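You operate a simulated robot arm through the tools that you are given. There is no shell and no other tool.

You are at the controls of a simulated robot arm. One attempt, no reset.

JOB
Match the ring on the sheet, then fill the pair with 8 balls.
Fine: take the inner ring of the same number; both go in the nest; one push of the feed lever; end with the offset lever centred.

It is judged by the outcome, as a careful person would: the job done as asked, and still so three seconds after it is handed in. It fails if anything else is knocked over, pushed out of place, dropped, spilled or broken. Flat cloth is picked up by pressing the open fingertips on it (5 to 10 N) and closing them slowly along it; thin cloth reads only 2 to 8 mm in the jaws.

ROBOT AND FRAMES
A 7-joint arm with a two-finger parallel gripper, fixed in place. Base frame: the origin is on the floor under the middle of its stand, x ahead of it, y to its left, z up. Units: mm, degrees, N and s.
With the tool pointing down near the work surface it reaches from about 440 to 900 mm from the base axis. Its first joint turns from -17.0 to 126.0 degrees. Payload 1.57 kg.
The tool frame sits at the grasp point between the pads (the TCP): z along the fingers, y along the line on which they close. The tips reach 30 mm beyond it. The gripper opens to 80 mm. The fingers are 17 mm wide and 12 mm thick; the gripper's body (40 by 82 mm) begins 80 mm behind the TCP.
Orientation is told as [roll, pitch, yaw] about the base's x, y, z axes, in that order, counted from this pose: with the fingers straight down and closing along the base's y, the tool's x points along the base's -x, its y along +y and its z along -z.

CONTROLS
- The arm moves only by the tool arm_command. Its argument "moves" is text: rows parted by semicolons, each of 7 numbers parted by spaces: the turn, a rotation vector about the base's x, y, z in units of 60 degrees (1.0 is 60 degrees), then the shift along the base's x, y, z in units of 500 mm (1.0 is 500 mm), then the opening, from 0 (shut) to 1 (fully open). In form: ax ay az x y z fingers; .... A call has 1 to 20 rows; each row is the pose to reach, as a shift and turn from the pose commanded when the call began. A call with a number of a shift or a turn outside -1 to 1 is refused whole. A row lasts 0.2 s, in which the tool goes at most 50 mm and 8.6 degrees; a call with a longer step from one row to the next is refused whole, and so is a gripper value outside its range. A pose out of reach is approached as far as the arm can. The call stops where the force on the tool passes 40 N (or 10 N more than at its start, if that is more) or the arm is blocked; 0.2 s more then pass. Each finger travels about 45 mm/s and halts on what it meets, pressing with about 43 N; the grip force reading is that of the motor and also rises with nothing between the fingers. The clock runs only during rows and for 0.2 s after the last one: add rows that repeat a pose to give the fingers time. It gives the time, the measured TCP pose, the force on the tool (base axes), the opening and the grip force at its end, in the units of the frame above (readings bear some noise), with the torque about the TCP (base axes, N m) and any sound that the robot's microphone picked up.
- Cameras (640 x 400 px; columns grow to the right, rows downward): "scene" is fixed at [51.9, -649.3, 1617.1]; the picture's right is [0.77, -0.64, 0.00], its down [-0.53, -0.65, -0.54] and it looks along [0.34, 0.42, -0.84] (base axes); focal length 214 px, centre (320, 200). "wrist" rides on the gripper at [72, -7, -122] in the tool frame; the picture's right is [0.09, 1.00, 0.00], its down [-0.84, 0.08, -0.54] and it looks along [-0.54, 0.05, 0.84] (tool axes); focal length 238 px, centre (320, 200). There is no depth. A picture from a camera that has moved, and an enlarged one, comes with that camera's place and axes in the base frame and with its lens.
- capture(camera): a new picture of that camera. No time passes.
- slide_trunk(by): slides the trunk up (or, below 0, down) by that many mm; the arm rides with it, the base frame stays. It gives what a move gives, with no picture.
- enlarge(camera, box): a new picture of the part [left, top, right, bottom] of that camera's present view, enlarged. No time passes.
- close_job(): hands the job in; it is judged then, once.

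Nothing tells you positions but the pictures and the camera data. Unless the task says otherwise, let go and move clear before handing in.

The tools are called as name(argument=value, ...) on one line, values as JSON. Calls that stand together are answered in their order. arm_command: Moves the arm, as the interface text tells. Its arguments: {"type":"object","properties":{"moves":{"type":"string"}},"required":["moves"]} The other tools are called the same way: slide_trunk (by) moves the trunk up or down; capture (camera) takes a picture; enlarge (camera, box) takes an enlarged picture of a part of a camera's view; close_job () hands the job in.

At the start:

```text
clock: 0.0
tool_pos: [431.9, -21.6, 1344.5]
tool_rot: [0.0, 0.0, 0.1]
force: [-0.1, 0.1, 0.4]
moment: [-0.02, 0.01, -0.02]
grip_width: 79.8
grip_force: 0.0
trunk travel left (down, up): [-725.0, 65.0]
```

scene: 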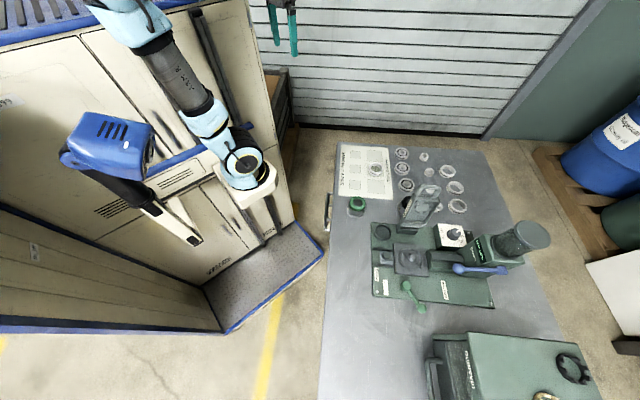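
wrist: 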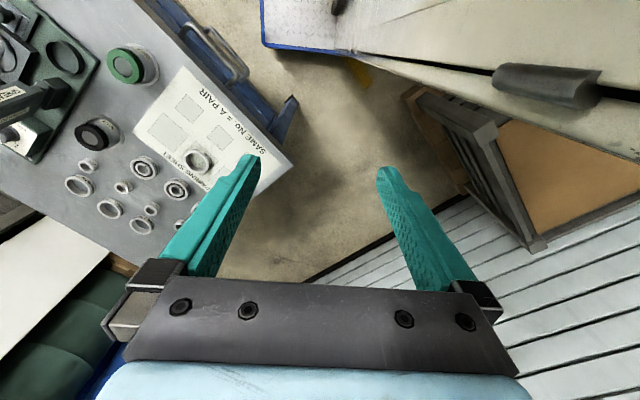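

I see a bench with a pairing sheet, several rings, and a green fixture with levers. I'll look closer at the sheet, rings and fixture first.

enlarge(camera="scene", box=[320, 135, 500, 247])

enlarge(camera="scene", box=[360, 175, 560, 315])

enlarge(camera="wrist", box=[60, 60, 300, 240])

enlarge(camera="scene", box=[420, 300, 620, 400])

```text
3.56 times, centred on (410, 191) of scene
camera zoom: at [51.9, -649.3, 1617.1], right [0.77, -0.64, 0.0], down [-0.53, -0.65, -0.54], along [0.34, 0.42, -0.84], focal length 763 px, centre (0, 232)
```

zoom: 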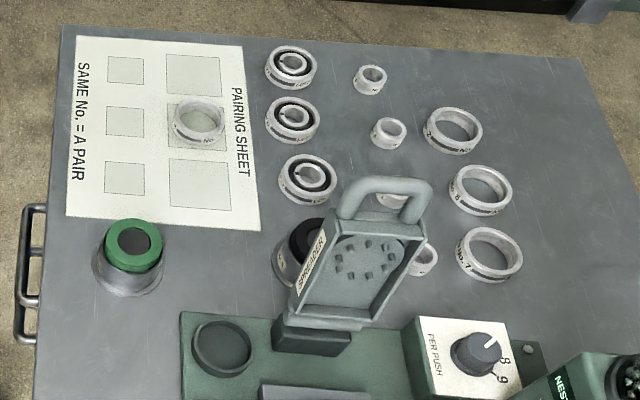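

```text
2.86 times, centred on (460, 245) of scene
camera zoom: at [51.9, -649.3, 1617.1], right [0.77, -0.64, 0.0], down [-0.53, -0.65, -0.54], along [0.34, 0.42, -0.84], focal length 613 px, centre (-80, 71)
```

zoom: 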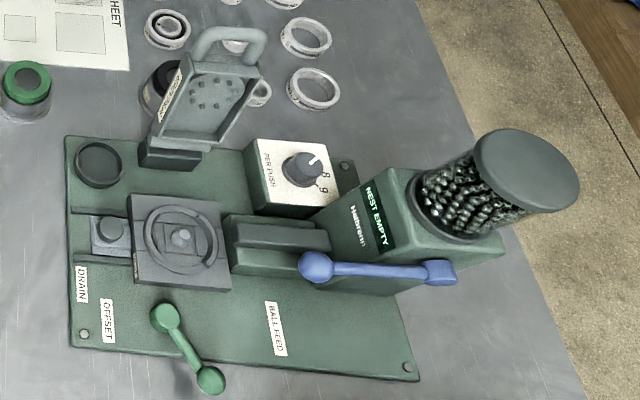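

```text
2.22 times, centred on (180, 150) of wrist
camera zoom: at [360.7, -28.8, 1466.5], right [-0.09, 1.0, 0.0], down [0.84, 0.08, 0.54], along [0.54, 0.05, -0.84], focal length 530 px, centre (631, 311)
```

zoom: 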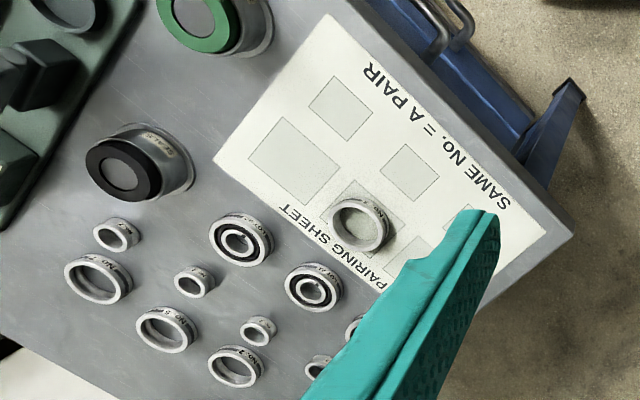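

```text
3.20 times, centred on (520, 350) of scene
camera zoom: at [51.9, -649.3, 1617.1], right [0.77, -0.64, 0.0], down [-0.53, -0.65, -0.54], along [0.34, 0.42, -0.84], focal length 686 px, centre (-320, -280)
```

zoom: 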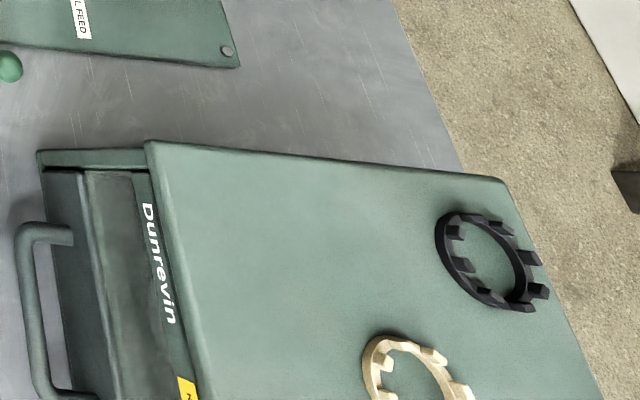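

I see an outer ring on the pairing sheet near (636, -319, 895), loose inner and outer rings nearby, and the green machine with nest, dial and levers. I'll zoom in to read the numbers before moving.

enlarge(camera="scene", box=[360, 155, 392, 175])

enlarge(camera="scene", box=[390, 140, 470, 190])

enlarge(camera="scene", box=[390, 175, 470, 225])

enlarge(camera="wrist", box=[130, 125, 220, 181])

enlarge(camera="wrist", box=[60, 140, 150, 196])

enlarge(camera="wrist", box=[120, 180, 210, 236])

enlarge(camera="scene", box=[430, 215, 500, 260])

```text
16.00 times, centred on (376, 165) of scene
camera zoom: at [51.9, -649.3, 1617.1], right [0.77, -0.64, 0.0], down [-0.53, -0.65, -0.54], along [0.34, 0.42, -0.84], focal length 3432 px, centre (-576, 760)
```

zoom: 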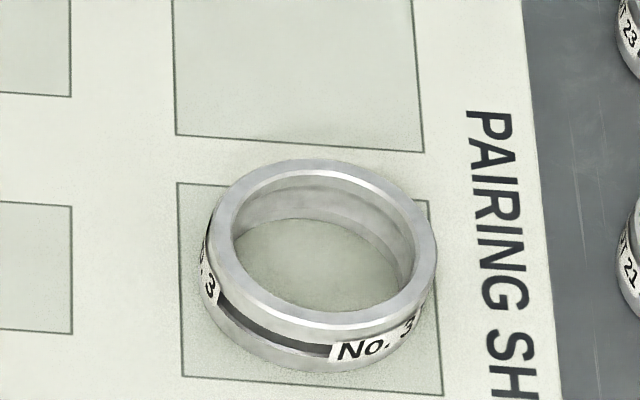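

```text
8.00 times, centred on (430, 165) of scene
camera zoom: at [51.9, -649.3, 1617.1], right [0.77, -0.64, 0.0], down [-0.53, -0.65, -0.54], along [0.34, 0.42, -0.84], focal length 1716 px, centre (-560, 480)
```

zoom: 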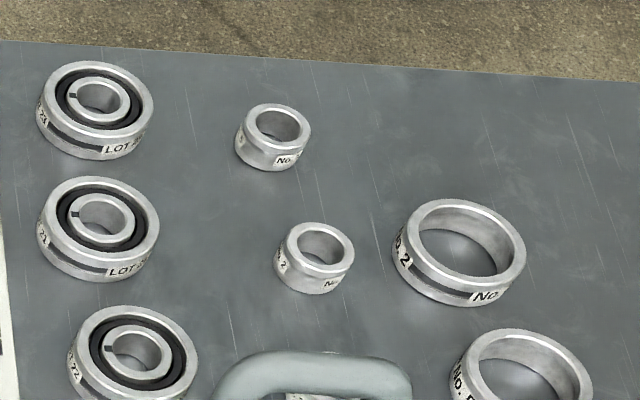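

```text
8.00 times, centred on (430, 200) of scene
camera zoom: at [51.9, -649.3, 1617.1], right [0.77, -0.64, 0.0], down [-0.53, -0.65, -0.54], along [0.34, 0.42, -0.84], focal length 1716 px, centre (-560, 200)
```

zoom: 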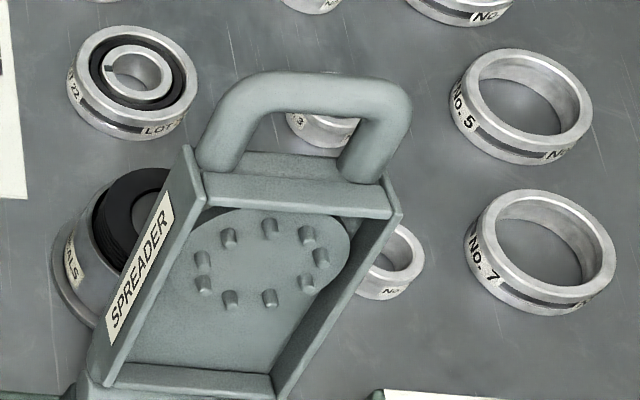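

```text
7.11 times, centred on (175, 153) of wrist
camera zoom: at [360.7, -28.8, 1466.5], right [-0.09, 1.0, 0.0], down [0.84, 0.08, 0.54], along [0.54, 0.05, -0.84], focal length 1695 px, centre (1351, 534)
```

zoom: 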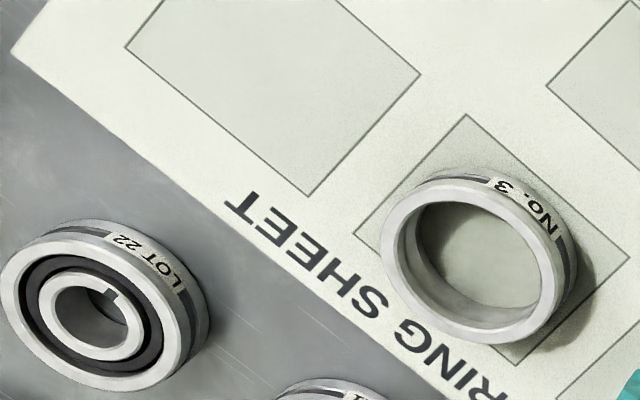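

```text
7.11 times, centred on (105, 168) of wrist
camera zoom: at [360.7, -28.8, 1466.5], right [-0.09, 1.0, 0.0], down [0.84, 0.08, 0.54], along [0.54, 0.05, -0.84], focal length 1695 px, centre (1849, 428)
```

zoom: 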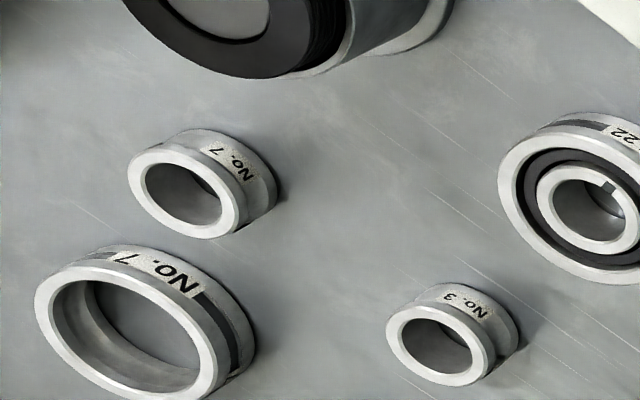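

```text
7.11 times, centred on (165, 208) of wrist
camera zoom: at [360.7, -28.8, 1466.5], right [-0.09, 1.0, 0.0], down [0.84, 0.08, 0.54], along [0.54, 0.05, -0.84], focal length 1695 px, centre (1422, 143)
```

zoom: 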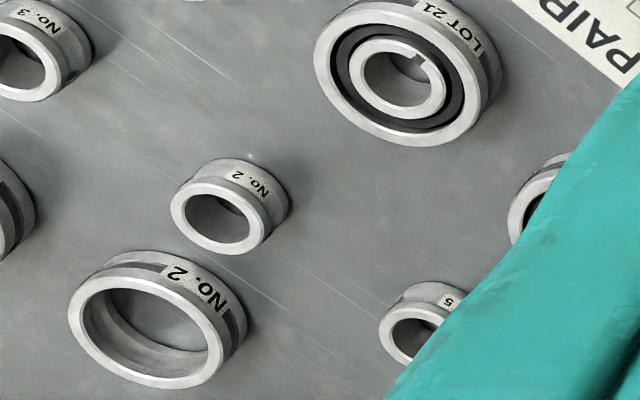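

```text
8.89 times, centred on (465, 238) of scene
camera zoom: at [51.9, -649.3, 1617.1], right [0.77, -0.64, 0.0], down [-0.53, -0.65, -0.54], along [0.34, 0.42, -0.84], focal length 1906 px, centre (-969, -133)
```

zoom: 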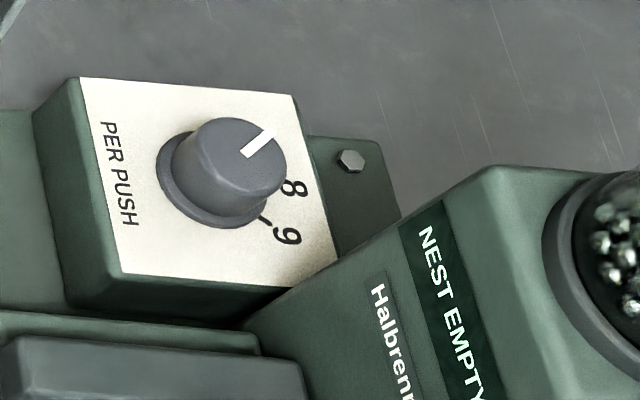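

The sheet ring is No. 3, and the matching inner ring No. 3 is the middle of the small rings (behind the spreader handle in the scene view). The dial pointer does not seem to be on 8. I'll look at the machine more closely.

enlarge(camera="scene", box=[370, 235, 450, 285])

enlarge(camera="scene", box=[370, 270, 450, 320])

enlarge(camera="scene", box=[430, 240, 530, 302])

enlarge(camera="wrist", box=[0, 0, 160, 100])

enlarge(camera="wrist", box=[0, 80, 160, 180])

enlarge(camera="scene", box=[0, 0, 320, 200])

```text
8.00 times, centred on (410, 260) of scene
camera zoom: at [51.9, -649.3, 1617.1], right [0.77, -0.64, 0.0], down [-0.53, -0.65, -0.54], along [0.34, 0.42, -0.84], focal length 1716 px, centre (-400, -280)
```

zoom: 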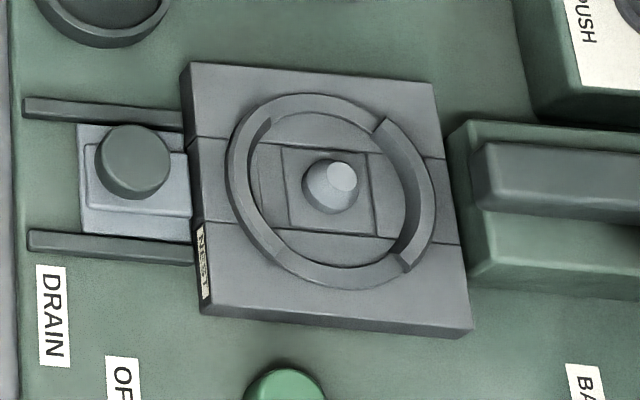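

```text
8.00 times, centred on (410, 295) of scene
camera zoom: at [51.9, -649.3, 1617.1], right [0.77, -0.64, 0.0], down [-0.53, -0.65, -0.54], along [0.34, 0.42, -0.84], focal length 1716 px, centre (-400, -560)
```

zoom: 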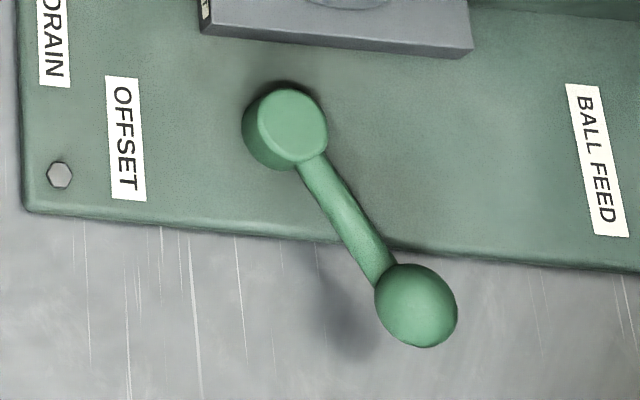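

```text
6.40 times, centred on (480, 271) of scene
camera zoom: at [51.9, -649.3, 1617.1], right [0.77, -0.64, 0.0], down [-0.53, -0.65, -0.54], along [0.34, 0.42, -0.84], focal length 1373 px, centre (-704, -254)
```

zoom: 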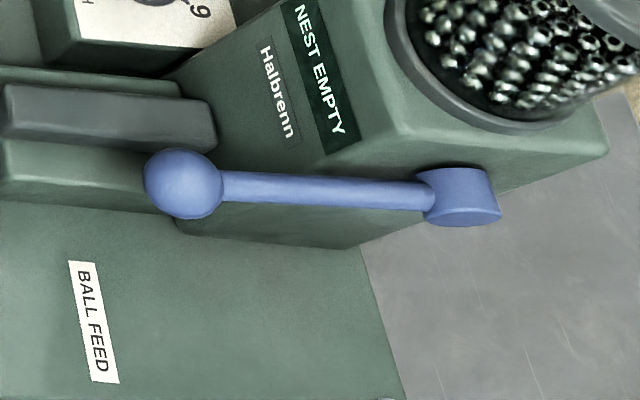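

```text
4.00 times, centred on (80, 50) of wrist
camera zoom: at [360.7, -28.8, 1466.5], right [-0.09, 1.0, 0.0], down [0.84, 0.08, 0.54], along [0.54, 0.05, -0.84], focal length 953 px, centre (1280, 800)
```

zoom: 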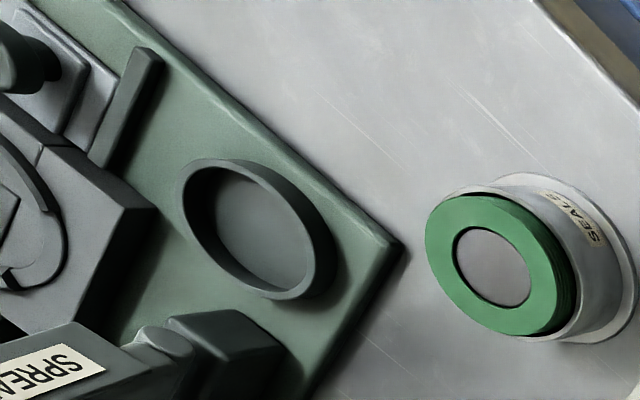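

```text
4.00 times, centred on (80, 130) of wrist
camera zoom: at [360.7, -28.8, 1466.5], right [-0.09, 1.0, 0.0], down [0.84, 0.08, 0.54], along [0.54, 0.05, -0.84], focal length 953 px, centre (1280, 480)
```

zoom: 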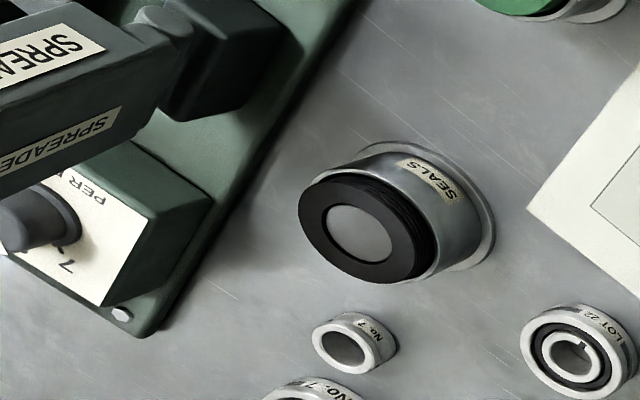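

```text
2.00 times, centred on (160, 100) of scene
camera zoom: at [51.9, -649.3, 1617.1], right [0.77, -0.64, 0.0], down [-0.53, -0.65, -0.54], along [0.34, 0.42, -0.84], focal length 429 px, centre (640, 400)
```

zoom: 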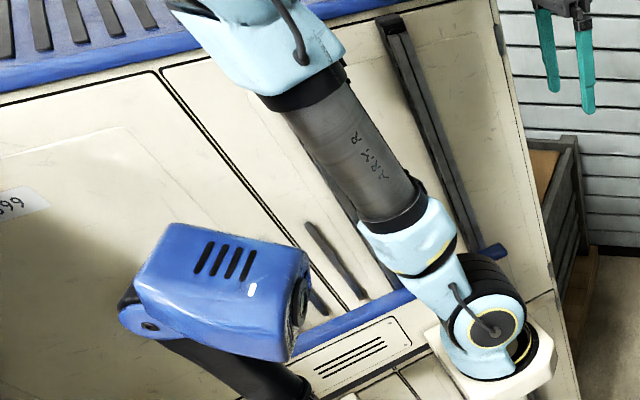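

I now read that the ring is No. 3 and the machine lies toward about (420, -670) on the bench, at -45° from the base. Next I swing the arm over the bench at its present height to get a better look.

arm_command(moves="0 0 -0.075 -0.0264 -0.0757 0 1; 0 0 -0.15 -0.0528 -0.1514 0 1; 0 0 -0.225 -0.0792 -0.2271 0 1; 0 0 -0.3 -0.1056 -0.3028 0 1; 0 0 -0.375 -0.132 -0.3785 0 1; 0 0 -0.45 -0.1584 -0.4542 0 1; 0 0 -0.525 -0.1848 -0.5299 0 1; 0 0 -0.6 -0.2112 -0.6056 0 1; 0 0 -0.675 -0.2376 -0.6813 0 1; 0 0 -0.75 -0.264 -0.757 0 1; 0 0 -0.75 -0.264 -0.757 0 1")

capture(camera="wrist")

capture(camera="scene")

```text
clock: 2.4
tool_pos: [302.0, -400.8, 1344.1]
tool_rot: [0.0, 0.0, -45.1]
force: [0.4, 1.0, -0.2]
moment: [-0.02, 0.01, -0.02]
grip_width: 80.1
grip_force: 0.0
out of reach, approached as far as the arm can: row 2, 3, 4, 5, 6, 7, 8
trunk travel left (down, up): [-725.0, 65.0]
```

```text
taken
camera wrist: at [245.5, -355.7, 1466.6], right [0.64, 0.77, 0.0], down [0.65, -0.54, 0.54], along [0.42, -0.35, -0.84], focal length 238 px, centre (320, 200)
```

wrist: 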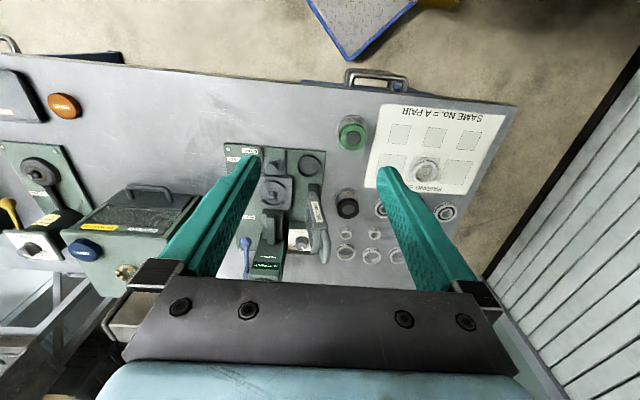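

```text
taken
```

scene: 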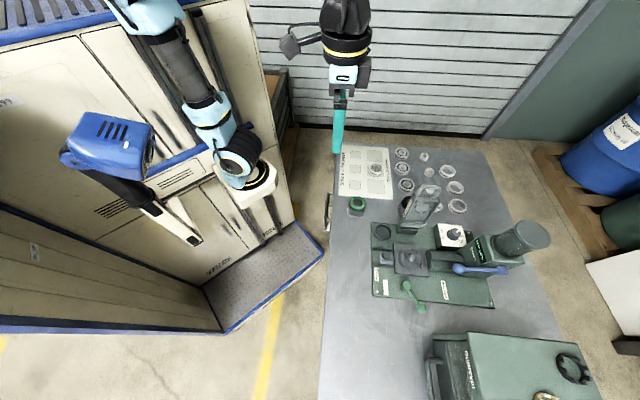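

The view is now upside-down relative to the bench, with the assembly machine visible between the fingers. I'll zoom in on its parts.

enlarge(camera="wrist", box=[220, 140, 340, 215])

enlarge(camera="wrist", box=[220, 205, 340, 280])

enlarge(camera="wrist", box=[330, 100, 490, 200])

enlarge(camera="wrist", box=[320, 180, 420, 270])

enlarge(camera="wrist", box=[0, 60, 220, 290])

```text
5.33 times, centred on (280, 178) of wrist
camera zoom: at [245.5, -355.7, 1466.6], right [0.64, 0.77, 0.0], down [0.65, -0.54, 0.54], along [0.42, -0.35, -0.84], focal length 1271 px, centre (533, 320)
```

zoom: 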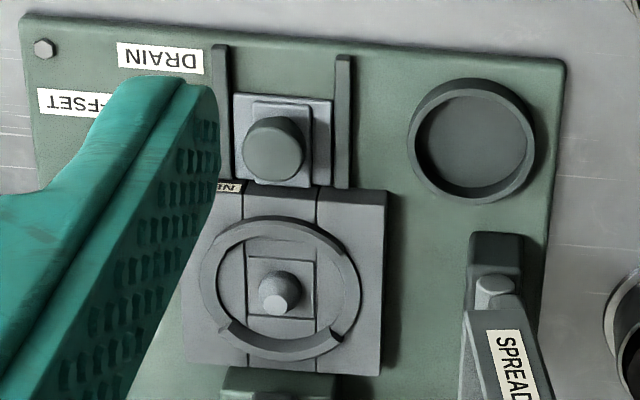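

```text
5.33 times, centred on (280, 242) of wrist
camera zoom: at [245.5, -355.7, 1466.6], right [0.64, 0.77, 0.0], down [0.65, -0.54, 0.54], along [0.42, -0.35, -0.84], focal length 1271 px, centre (533, -27)
```

zoom: 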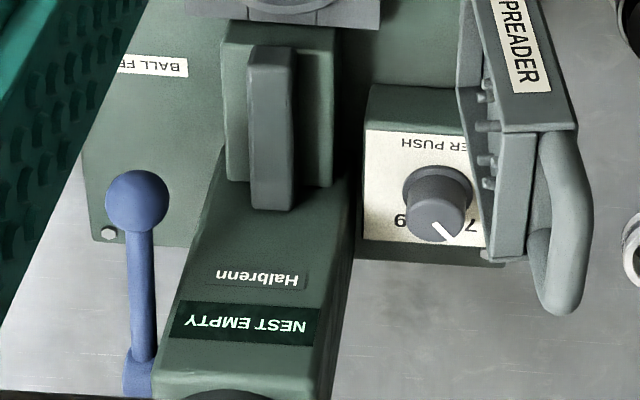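

```text
4.00 times, centred on (410, 150) of wrist
camera zoom: at [245.5, -355.7, 1466.6], right [0.64, 0.77, 0.0], down [0.65, -0.54, 0.54], along [0.42, -0.35, -0.84], focal length 953 px, centre (-40, 400)
```

zoom: 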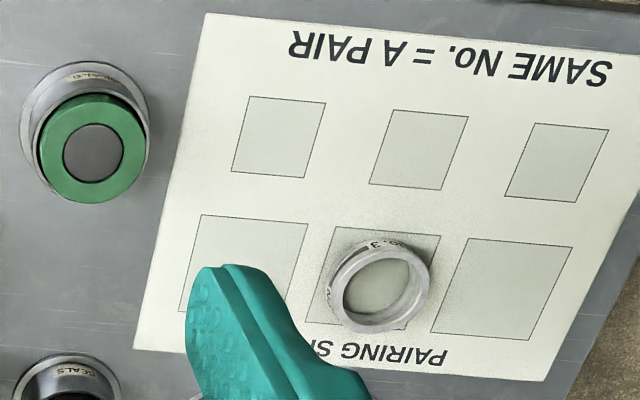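

```text
4.44 times, centred on (370, 225) of wrist
camera zoom: at [245.5, -355.7, 1466.6], right [0.64, 0.77, 0.0], down [0.65, -0.54, 0.54], along [0.42, -0.35, -0.84], focal length 1059 px, centre (98, 89)
```

zoom: 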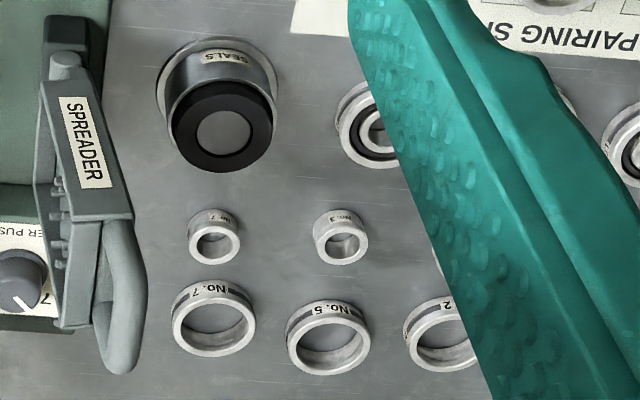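

```text
1.74 times, centred on (110, 175) of wrist
camera zoom: at [245.5, -355.7, 1466.6], right [0.64, 0.77, 0.0], down [0.65, -0.54, 0.54], along [0.42, -0.35, -0.84], focal length 414 px, centre (685, 244)
```

zoom: 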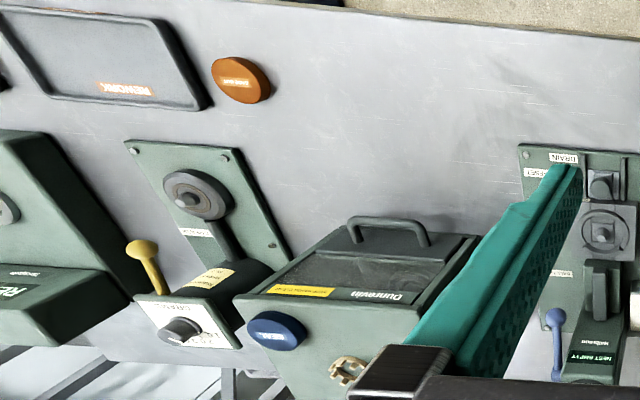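

The machine is aligned at 45° (outward along (0.707,-0.707)): nest near (422,-669), dial at (587,-711) pointing at 7 rather than 8, feed-lever ball near (448,-768,1019), inner ring No. 3 near (735,-541). I move above the nest for a close view of nest and offset lever.

arm_command(moves="0 0 0 0.024 -0.0536 -0.0388 1; 0 0 0 0.048 -0.1072 -0.0776 1; 0 0 0 0.072 -0.1608 -0.1164 1; 0 0 0 0.096 -0.2144 -0.1552 1; 0 0 0 0.12 -0.268 -0.194 1; 0 0 0 0.144 -0.3216 -0.2328 1; 0 0 0 0.168 -0.3752 -0.2716 1; 0 0 0 0.192 -0.4288 -0.3104 1; 0 0 0 0.216 -0.4824 -0.3492 1; 0 0 0 0.24 -0.536 -0.388 1; 0 0 0 0.24 -0.536 -0.388 1")

capture(camera="wrist")

capture(camera="scene")

```text
clock: 4.8
tool_pos: [421.8, -668.9, 1151.3]
tool_rot: [0.0, 0.0, -45.0]
force: [-0.1, -0.1, 0.2]
moment: [-0.04, 0.01, -0.01]
grip_width: 80.1
grip_force: 0.2
trunk travel left (down, up): [-725.0, 65.0]
```

```text
taken
camera wrist: at [365.6, -622.3, 1273.8], right [0.64, 0.77, 0.0], down [0.65, -0.54, 0.54], along [0.42, -0.35, -0.84], focal length 238 px, centre (320, 200)
```

wrist: 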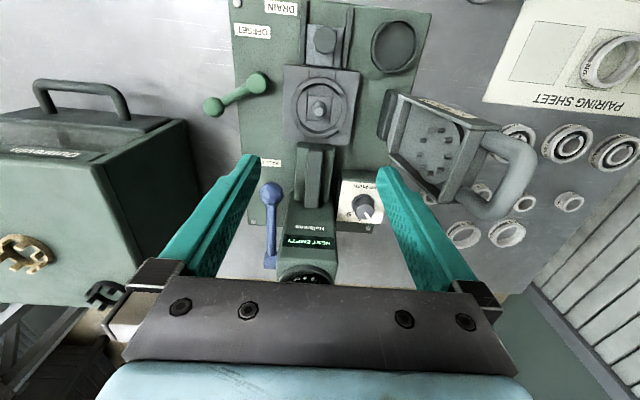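

```text
taken
```

scene: 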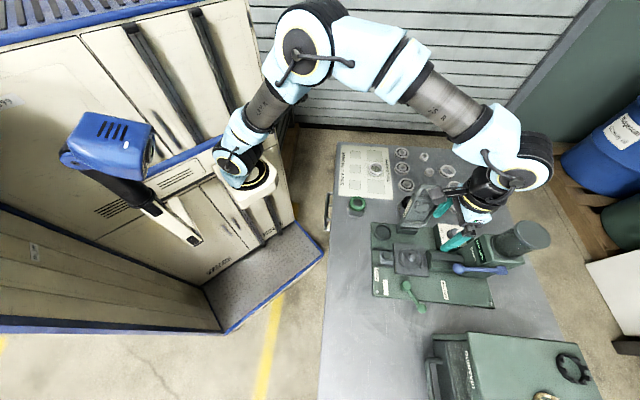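

The arm is above the nest with a clear view. I'll zoom in on nest, offset lever and dial.

enlarge(camera="wrist", box=[270, 50, 374, 150])

enlarge(camera="wrist", box=[190, 0, 310, 130])

enlarge(camera="wrist", box=[330, 165, 410, 240])

enlarge(camera="wrist", box=[240, 140, 350, 280])

enlarge(camera="wrist", box=[370, 80, 620, 260])

```text
4.00 times, centred on (322, 100) of wrist
camera zoom: at [365.6, -622.3, 1273.8], right [0.64, 0.77, 0.0], down [0.65, -0.54, 0.54], along [0.42, -0.35, -0.84], focal length 953 px, centre (312, 600)
```

zoom: 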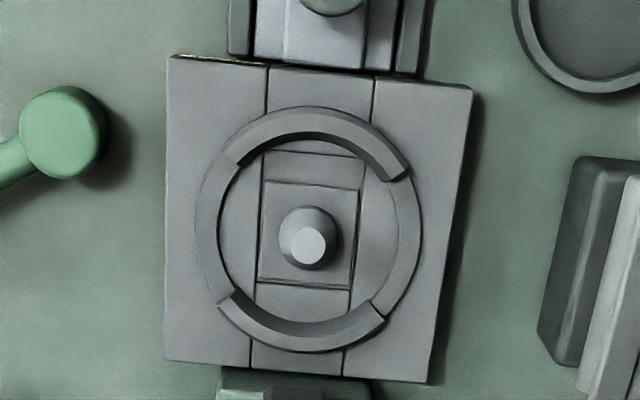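

```text
3.08 times, centred on (250, 65) of wrist
camera zoom: at [365.6, -622.3, 1273.8], right [0.64, 0.77, 0.0], down [0.65, -0.54, 0.54], along [0.42, -0.35, -0.84], focal length 733 px, centre (535, 615)
```

zoom: 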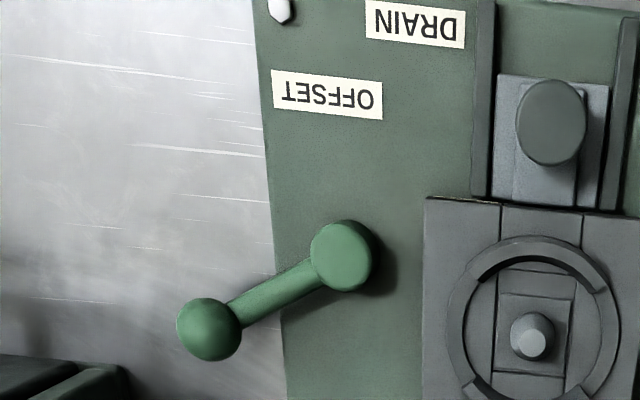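

```text
5.33 times, centred on (370, 202) of wrist
camera zoom: at [365.6, -622.3, 1273.8], right [0.64, 0.77, 0.0], down [0.65, -0.54, 0.54], along [0.42, -0.35, -0.84], focal length 1271 px, centre (53, 187)
```

zoom: 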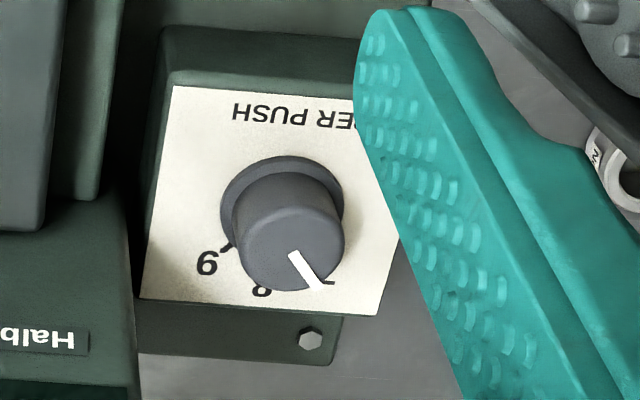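

```text
2.86 times, centred on (295, 210) of wrist
camera zoom: at [365.6, -622.3, 1273.8], right [0.64, 0.77, 0.0], down [0.65, -0.54, 0.54], along [0.42, -0.35, -0.84], focal length 681 px, centre (391, 171)
```

zoom: 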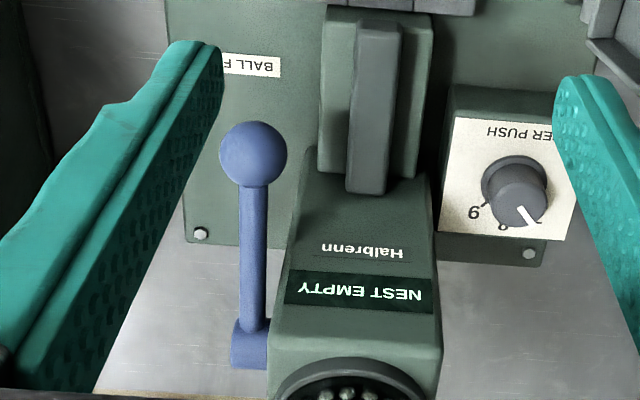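

```text
2.22 times, centred on (495, 170) of wrist
camera zoom: at [365.6, -622.3, 1273.8], right [0.64, 0.77, 0.0], down [0.65, -0.54, 0.54], along [0.42, -0.35, -0.84], focal length 530 px, centre (-69, 267)
```

zoom: 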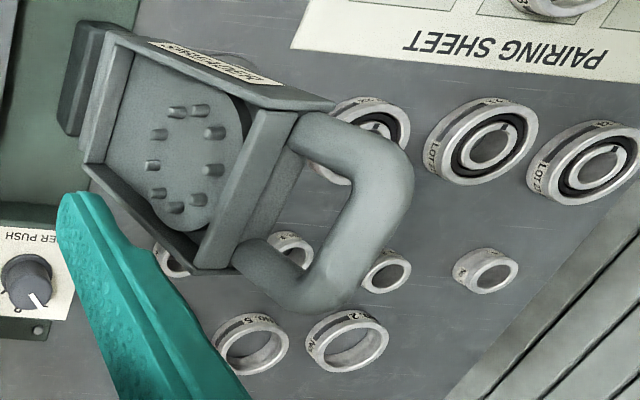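

The offset lever currently stands about 30° off perpendicular, and the cone sits in a pocket that seems open toward the inboard side. I move 72 mm outward so the camera looks straight down on the nest to check whether the cone is centred.

arm_command(moves="0 0 0 0.034 -0.034 0 1; 0 0 0 0.068 -0.068 0 1; 0 0 0 0.102 -0.102 0 1; 0 0 0 0.102 -0.102 0 1")

capture(camera="wrist")

enlarge(camera="wrist", box=[280, 10, 360, 90])

enlarge(camera="wrist", box=[330, 100, 430, 180])

capture(camera="scene")

```text
clock: 5.8
tool_pos: [473.8, -719.0, 1150.7]
tool_rot: [0.0, 0.0, -45.0]
force: [0.1, -0.1, -0.3]
moment: [0.0, 0.01, -0.03]
grip_width: 80.1
grip_force: 0.1
trunk travel left (down, up): [-725.0, 65.0]
```

```text
taken
camera wrist: at [418.0, -673.8, 1272.5], right [0.64, 0.77, 0.0], down [0.65, -0.54, 0.54], along [0.42, -0.35, -0.84], focal length 238 px, centre (320, 200)
```

wrist: 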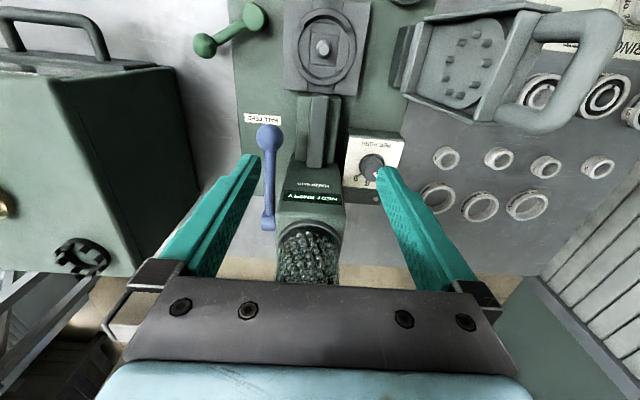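

```text
5.00 times, centred on (320, 50) of wrist
camera zoom: at [418.0, -673.8, 1272.5], right [0.64, 0.77, 0.0], down [0.65, -0.54, 0.54], along [0.42, -0.35, -0.84], focal length 1192 px, centre (320, 950)
```

zoom: 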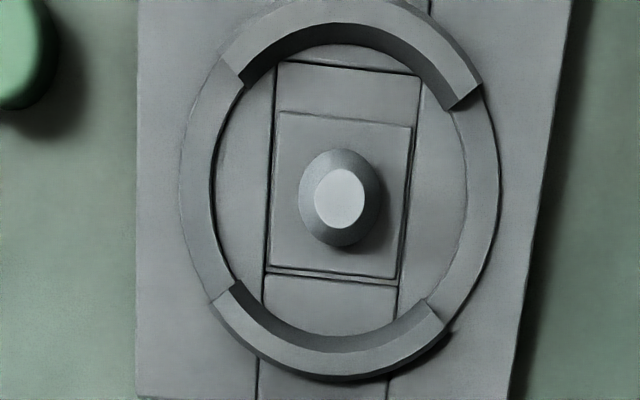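

```text
5.00 times, centred on (380, 140) of wrist
camera zoom: at [418.0, -673.8, 1272.5], right [0.64, 0.77, 0.0], down [0.65, -0.54, 0.54], along [0.42, -0.35, -0.84], focal length 1192 px, centre (20, 500)
```

zoom: 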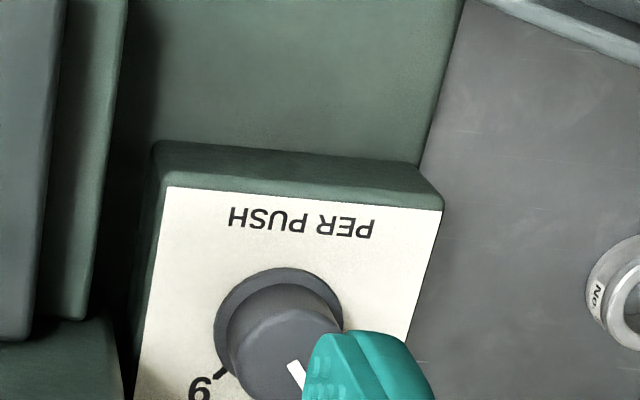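

```text
taken
```

scene: 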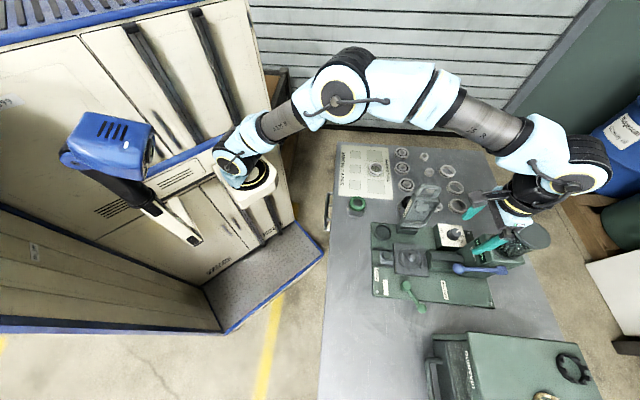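

The cone is centred in the nest to within about 1 mm, with free travel toward the inboard side, so the offset lever is presently centred and will be swung inboard for offset. I raise the trunk for forearm clearance over the spreader handle before going to the dial.

slide_trunk(by=60)

enlarge(camera="wrist", box=[400, 60, 640, 230])

capture(camera="scene")

```text
clock: 6.8
tool_pos: [473.9, -719.8, 1210.1]
tool_rot: [0.0, 0.1, -45.0]
force: [0.2, -0.5, 0.1]
moment: [0.0, -0.02, 0.01]
grip_width: 80.0
grip_force: 0.1
trunk travel left (down, up): [-785.0, 5.0]
```

```text
2.35 times, centred on (520, 145) of wrist
camera zoom: at [418.0, -673.7, 1332.6], right [0.64, 0.77, 0.0], down [0.65, -0.54, 0.54], along [0.42, -0.35, -0.84], focal length 561 px, centre (-151, 329)
```

zoom: 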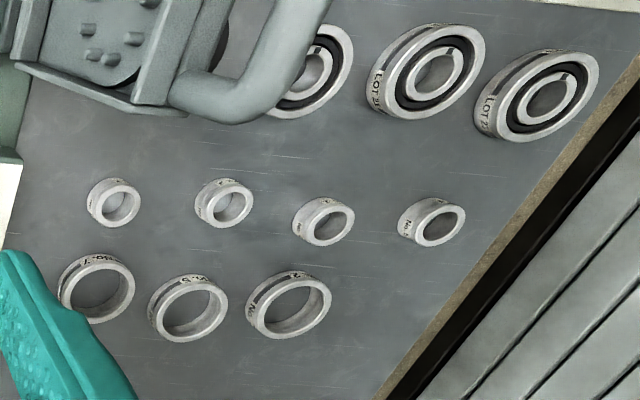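

```text
taken
```

scene: 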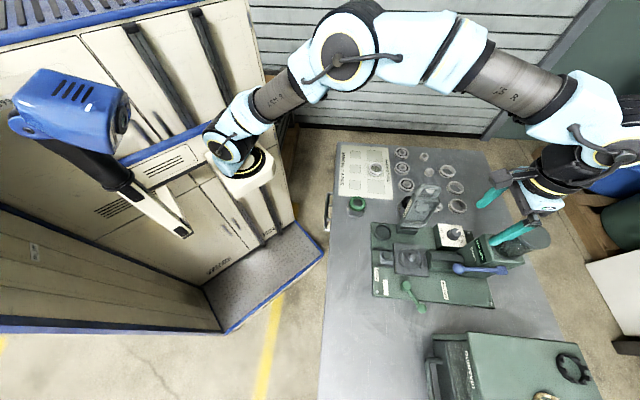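

Trunk is up. Now I move over the dial at about (587,-711) to view it from above.

arm_command(moves="0 0 0 0.05 0.004 -0.02 0.8; 0 0 0 0.1 0.008 -0.04 0.8; 0 0 0 0.15 0.012 -0.06 0.8; 0 0 0 0.2 0.016 -0.08 0.8; 0 0 0 0.226 0.018 -0.1 0.8; 0 0 0 0.226 0.018 -0.1 0.8")

capture(camera="wrist")

enlarge(camera="wrist", box=[280, 50, 370, 140])

capture(camera="scene")

```text
clock: 8.2
tool_pos: [586.5, -710.5, 1160.4]
tool_rot: [0.0, 0.0, -45.0]
force: [-0.1, 0.9, 0.6]
moment: [0.0, -0.02, 0.01]
grip_width: 63.8
grip_force: 0.0
trunk travel left (down, up): [-785.0, 5.0]
```

```text
taken
camera wrist: at [531.1, -664.7, 1282.4], right [0.64, 0.77, 0.0], down [0.65, -0.54, 0.54], along [0.42, -0.35, -0.84], focal length 238 px, centre (320, 200)
```

wrist: 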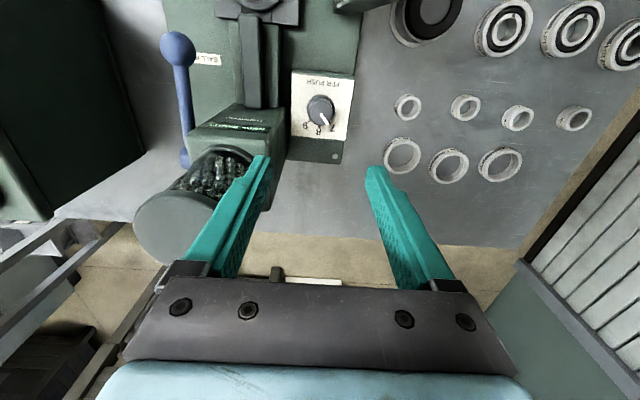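

```text
4.44 times, centred on (325, 95) of wrist
camera zoom: at [531.1, -664.7, 1282.4], right [0.64, 0.77, 0.0], down [0.65, -0.54, 0.54], along [0.42, -0.35, -0.84], focal length 1059 px, centre (298, 667)
```

zoom: 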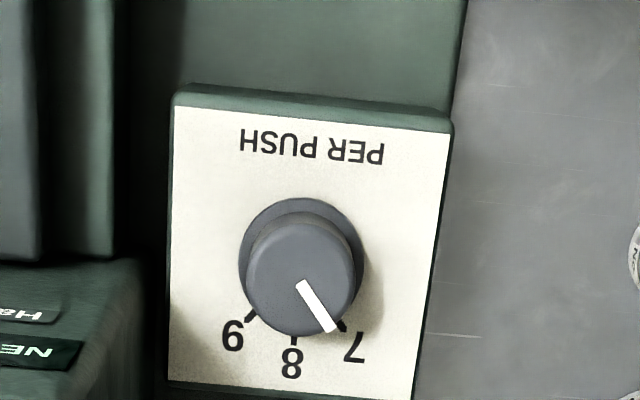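

```text
taken
```

scene: 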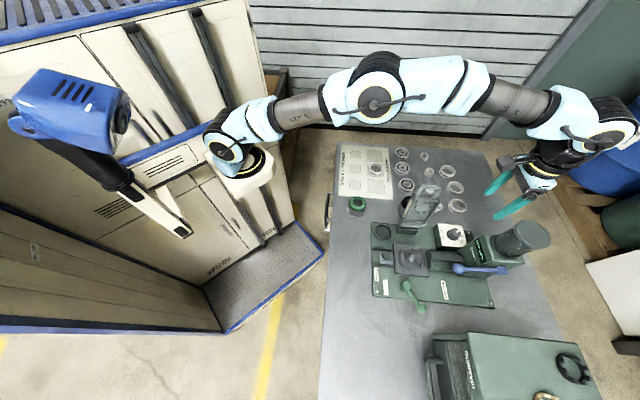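

The dial clearly reads 7, with 8 straight outward, so it must turn about 40° clockwise (yaw -40°). I first rehearse that turn in the air to make sure the arm can do it, with fingers at 50 mm opening.

arm_command(moves="0 0 -0.1334 0 0 0 0.625; 0 0 -0.2668 0 0 0 0.625; 0 0 -0.4 0 0 0 0.625; 0 0 -0.5334 0 0 0 0.625; 0 0 -0.6667 0 0 0 0.625; 0 0 -0.75 0 0 0 0.625; 0 0 -0.75 0 0 0 0.625")

capture(camera="scene")

```text
clock: 9.8
tool_pos: [587.6, -709.4, 1159.2]
tool_rot: [0.0, 0.0, -89.9]
force: [0.0, 0.7, 0.4]
moment: [-0.02, -0.01, -0.05]
grip_width: 50.0
grip_force: 0.1
trunk travel left (down, up): [-785.0, 5.0]
```

```text
taken
```

scene: 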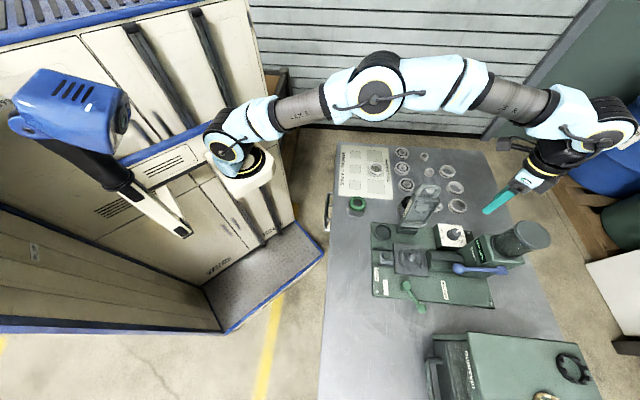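

The turn is reachable. I return to yaw -45 and descend toward the knob, stopping above it to check alignment.

arm_command(moves="0 0 0.13 0 0 -0.03 0.625; 0 0 0.26 0 0 -0.06 0.625; 0 0 0.39 0 0 -0.09 0.625; 0 0 0.52 0 0 -0.12 0.625; 0 0 0.65 0 0 -0.15 0.625; 0 0 0.75 0 0 -0.18 0.625; 0 0 0.75 0 0 -0.22 0.625; 0 0 0.75 0 0 -0.26 0.625; 0 0 0.75 0 0 -0.26 0.625")

capture(camera="wrist")

capture(camera="scene")

```text
clock: 11.8
tool_pos: [586.5, -711.3, 1030.3]
tool_rot: [0.0, 0.1, -44.9]
force: [-0.2, 0.0, 0.6]
moment: [-0.01, 0.0, 0.02]
grip_width: 49.9
grip_force: 0.0
trunk travel left (down, up): [-785.0, 5.0]
```

```text
taken
camera wrist: at [530.4, -665.8, 1152.5], right [0.64, 0.77, 0.0], down [0.65, -0.54, 0.54], along [0.42, -0.35, -0.84], focal length 238 px, centre (320, 200)
```

wrist: 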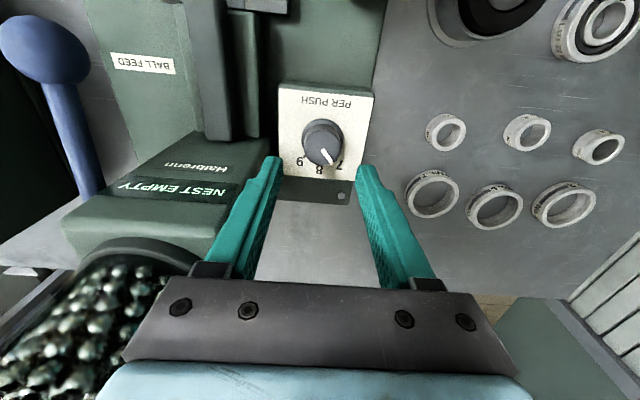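

```text
taken
```

scene: 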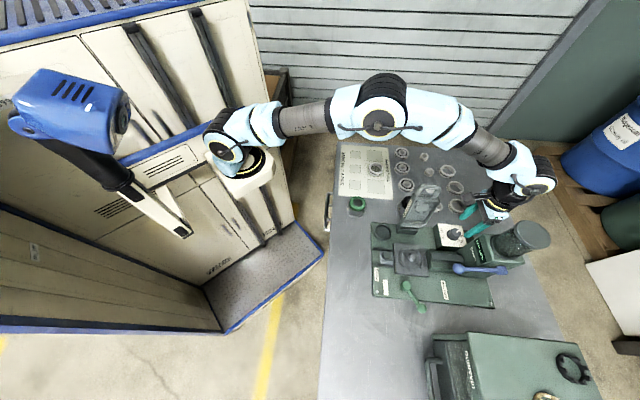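

Alignment looks good and the hopper clears the gripper. I rotate slightly to yaw -50 (away from the hopper) and lower the fingertips around the knob.

arm_command(moves="0 0 -0.04 0 0 -0.03 0.625; 0 0 -0.0833 0 0 -0.06 0.625; 0 0 -0.0833 0 0 -0.085 0.625; 0 0 -0.0833 0 0 -0.105 0.625; 0 0 -0.0833 0 0 -0.105 0.625")

capture(camera="wrist")

capture(camera="scene")

enlarge(camera="scene", box=[390, 140, 560, 260])

```text
clock: 13.0
tool_pos: [589.1, -710.5, 978.0]
tool_rot: [0.0, 0.0, -50.0]
force: [-0.3, 0.0, 0.0]
moment: [-0.02, 0.02, -0.03]
grip_width: 49.8
grip_force: 0.1
trunk travel left (down, up): [-785.0, 5.0]
```

```text
taken
camera wrist: at [534.9, -660.2, 1099.7], right [0.7, 0.71, 0.0], down [0.6, -0.59, 0.54], along [0.39, -0.38, -0.84], focal length 238 px, centre (320, 200)
```

wrist: 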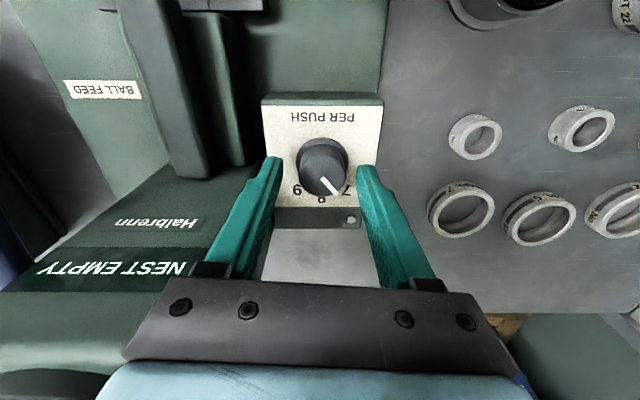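

```text
taken
```

scene: 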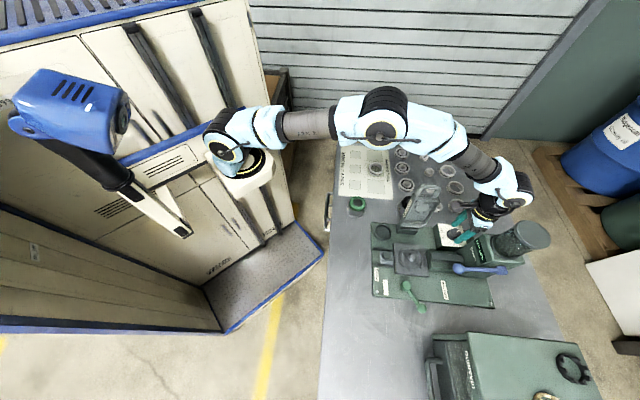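

```text
3.33 times, centred on (475, 200) of scene
camera zoom: at [51.9, -649.3, 1617.1], right [0.77, -0.64, 0.0], down [-0.53, -0.65, -0.54], along [0.34, 0.42, -0.84], focal length 715 px, centre (-197, 200)
```

zoom: 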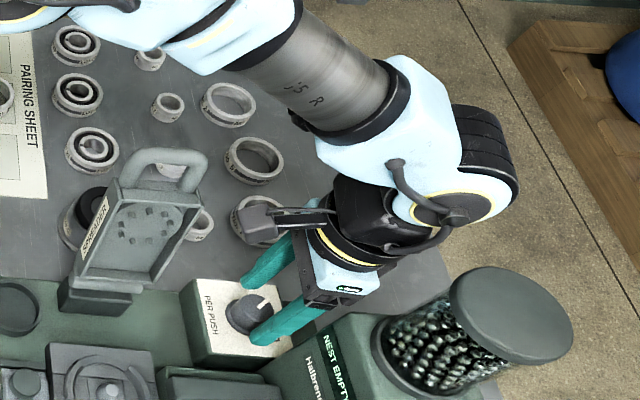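

The fingertips straddle the knob at the right height. I lower 4 mm more and close gently on it.

arm_command(moves="0 0 0 0 0 -0.008 0.6; 0 0 0 0 0 -0.008 0.5; 0 0 0 0 0 -0.008 0.42; 0 0 0 0 0 -0.008 0.36; 0 0 0 0 0 -0.008 0.34; 0 0 0 0 0 -0.008 0.34")

enlarge(camera="wrist", box=[240, 80, 400, 220])

```text
clock: 14.4
tool_pos: [587.7, -708.8, 974.0]
tool_rot: [0.1, 0.0, -49.9]
force: [7.8, 6.9, 0.3]
moment: [0.12, -0.13, 0.0]
grip_width: 33.0
grip_force: 34.9
trunk travel left (down, up): [-785.0, 5.0]
```

```text
2.86 times, centred on (320, 150) of wrist
camera zoom: at [535.8, -658.9, 1096.4], right [0.7, 0.71, 0.0], down [0.6, -0.59, 0.54], along [0.39, -0.38, -0.84], focal length 681 px, centre (320, 343)
```

zoom: 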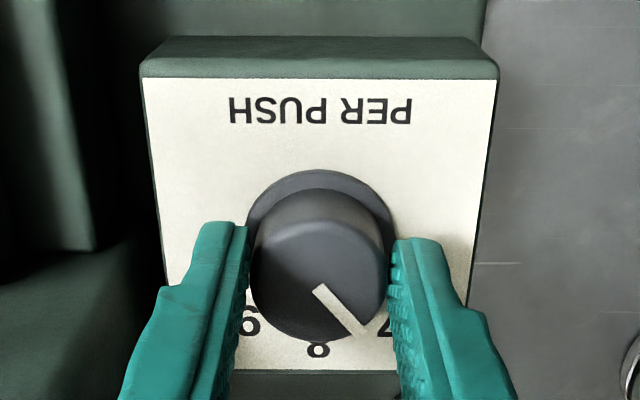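

I have the knob (33 mm). I recentre by about 1.5 mm to relieve the side force and turn it 40° clockwise.

arm_command(moves="0 0 0 0.0022 0.0024 0 0.34; 0 0 -0.1333 0.0022 0.0024 0 0.34; 0 0 -0.2667 0.0022 0.0024 0 0.34; 0 0 -0.4 0.0022 0.0024 0 0.34; 0 0 -0.5333 0.0022 0.0024 0 0.34; 0 0 -0.6667 0.0022 0.0024 0 0.34; 0 0 -0.6667 0.0022 0.0024 0 0.34; 0 0 -0.6667 0.0022 0.0024 0 0.34")

enlarge(camera="wrist", box=[240, 80, 400, 220])

enlarge(camera="scene", box=[430, 215, 500, 260])

```text
clock: 16.2
tool_pos: [588.5, -708.4, 973.8]
tool_rot: [0.1, 0.0, -89.9]
force: [10.7, 5.4, -2.3]
moment: [0.08, -0.17, 0.0]
grip_width: 32.6
grip_force: 40.9
trunk travel left (down, up): [-785.0, 5.0]
```

```text
2.86 times, centred on (320, 150) of wrist
camera zoom: at [582.5, -636.9, 1096.4], right [1.0, 0.09, 0.0], down [0.08, -0.84, 0.54], along [0.05, -0.54, -0.84], focal length 681 px, centre (320, 343)
```

zoom: 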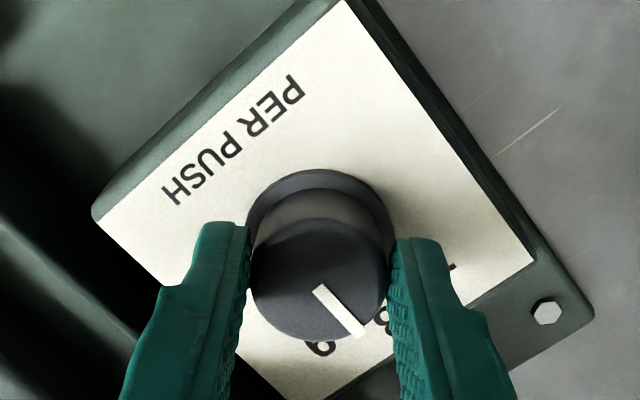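

```text
8.89 times, centred on (465, 238) of scene
camera zoom: at [51.9, -649.3, 1617.1], right [0.77, -0.64, 0.0], down [-0.53, -0.65, -0.54], along [0.34, 0.42, -0.84], focal length 1906 px, centre (-969, -133)
```

zoom: 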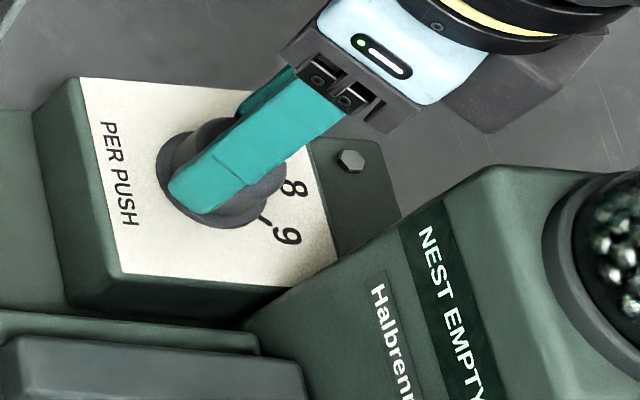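

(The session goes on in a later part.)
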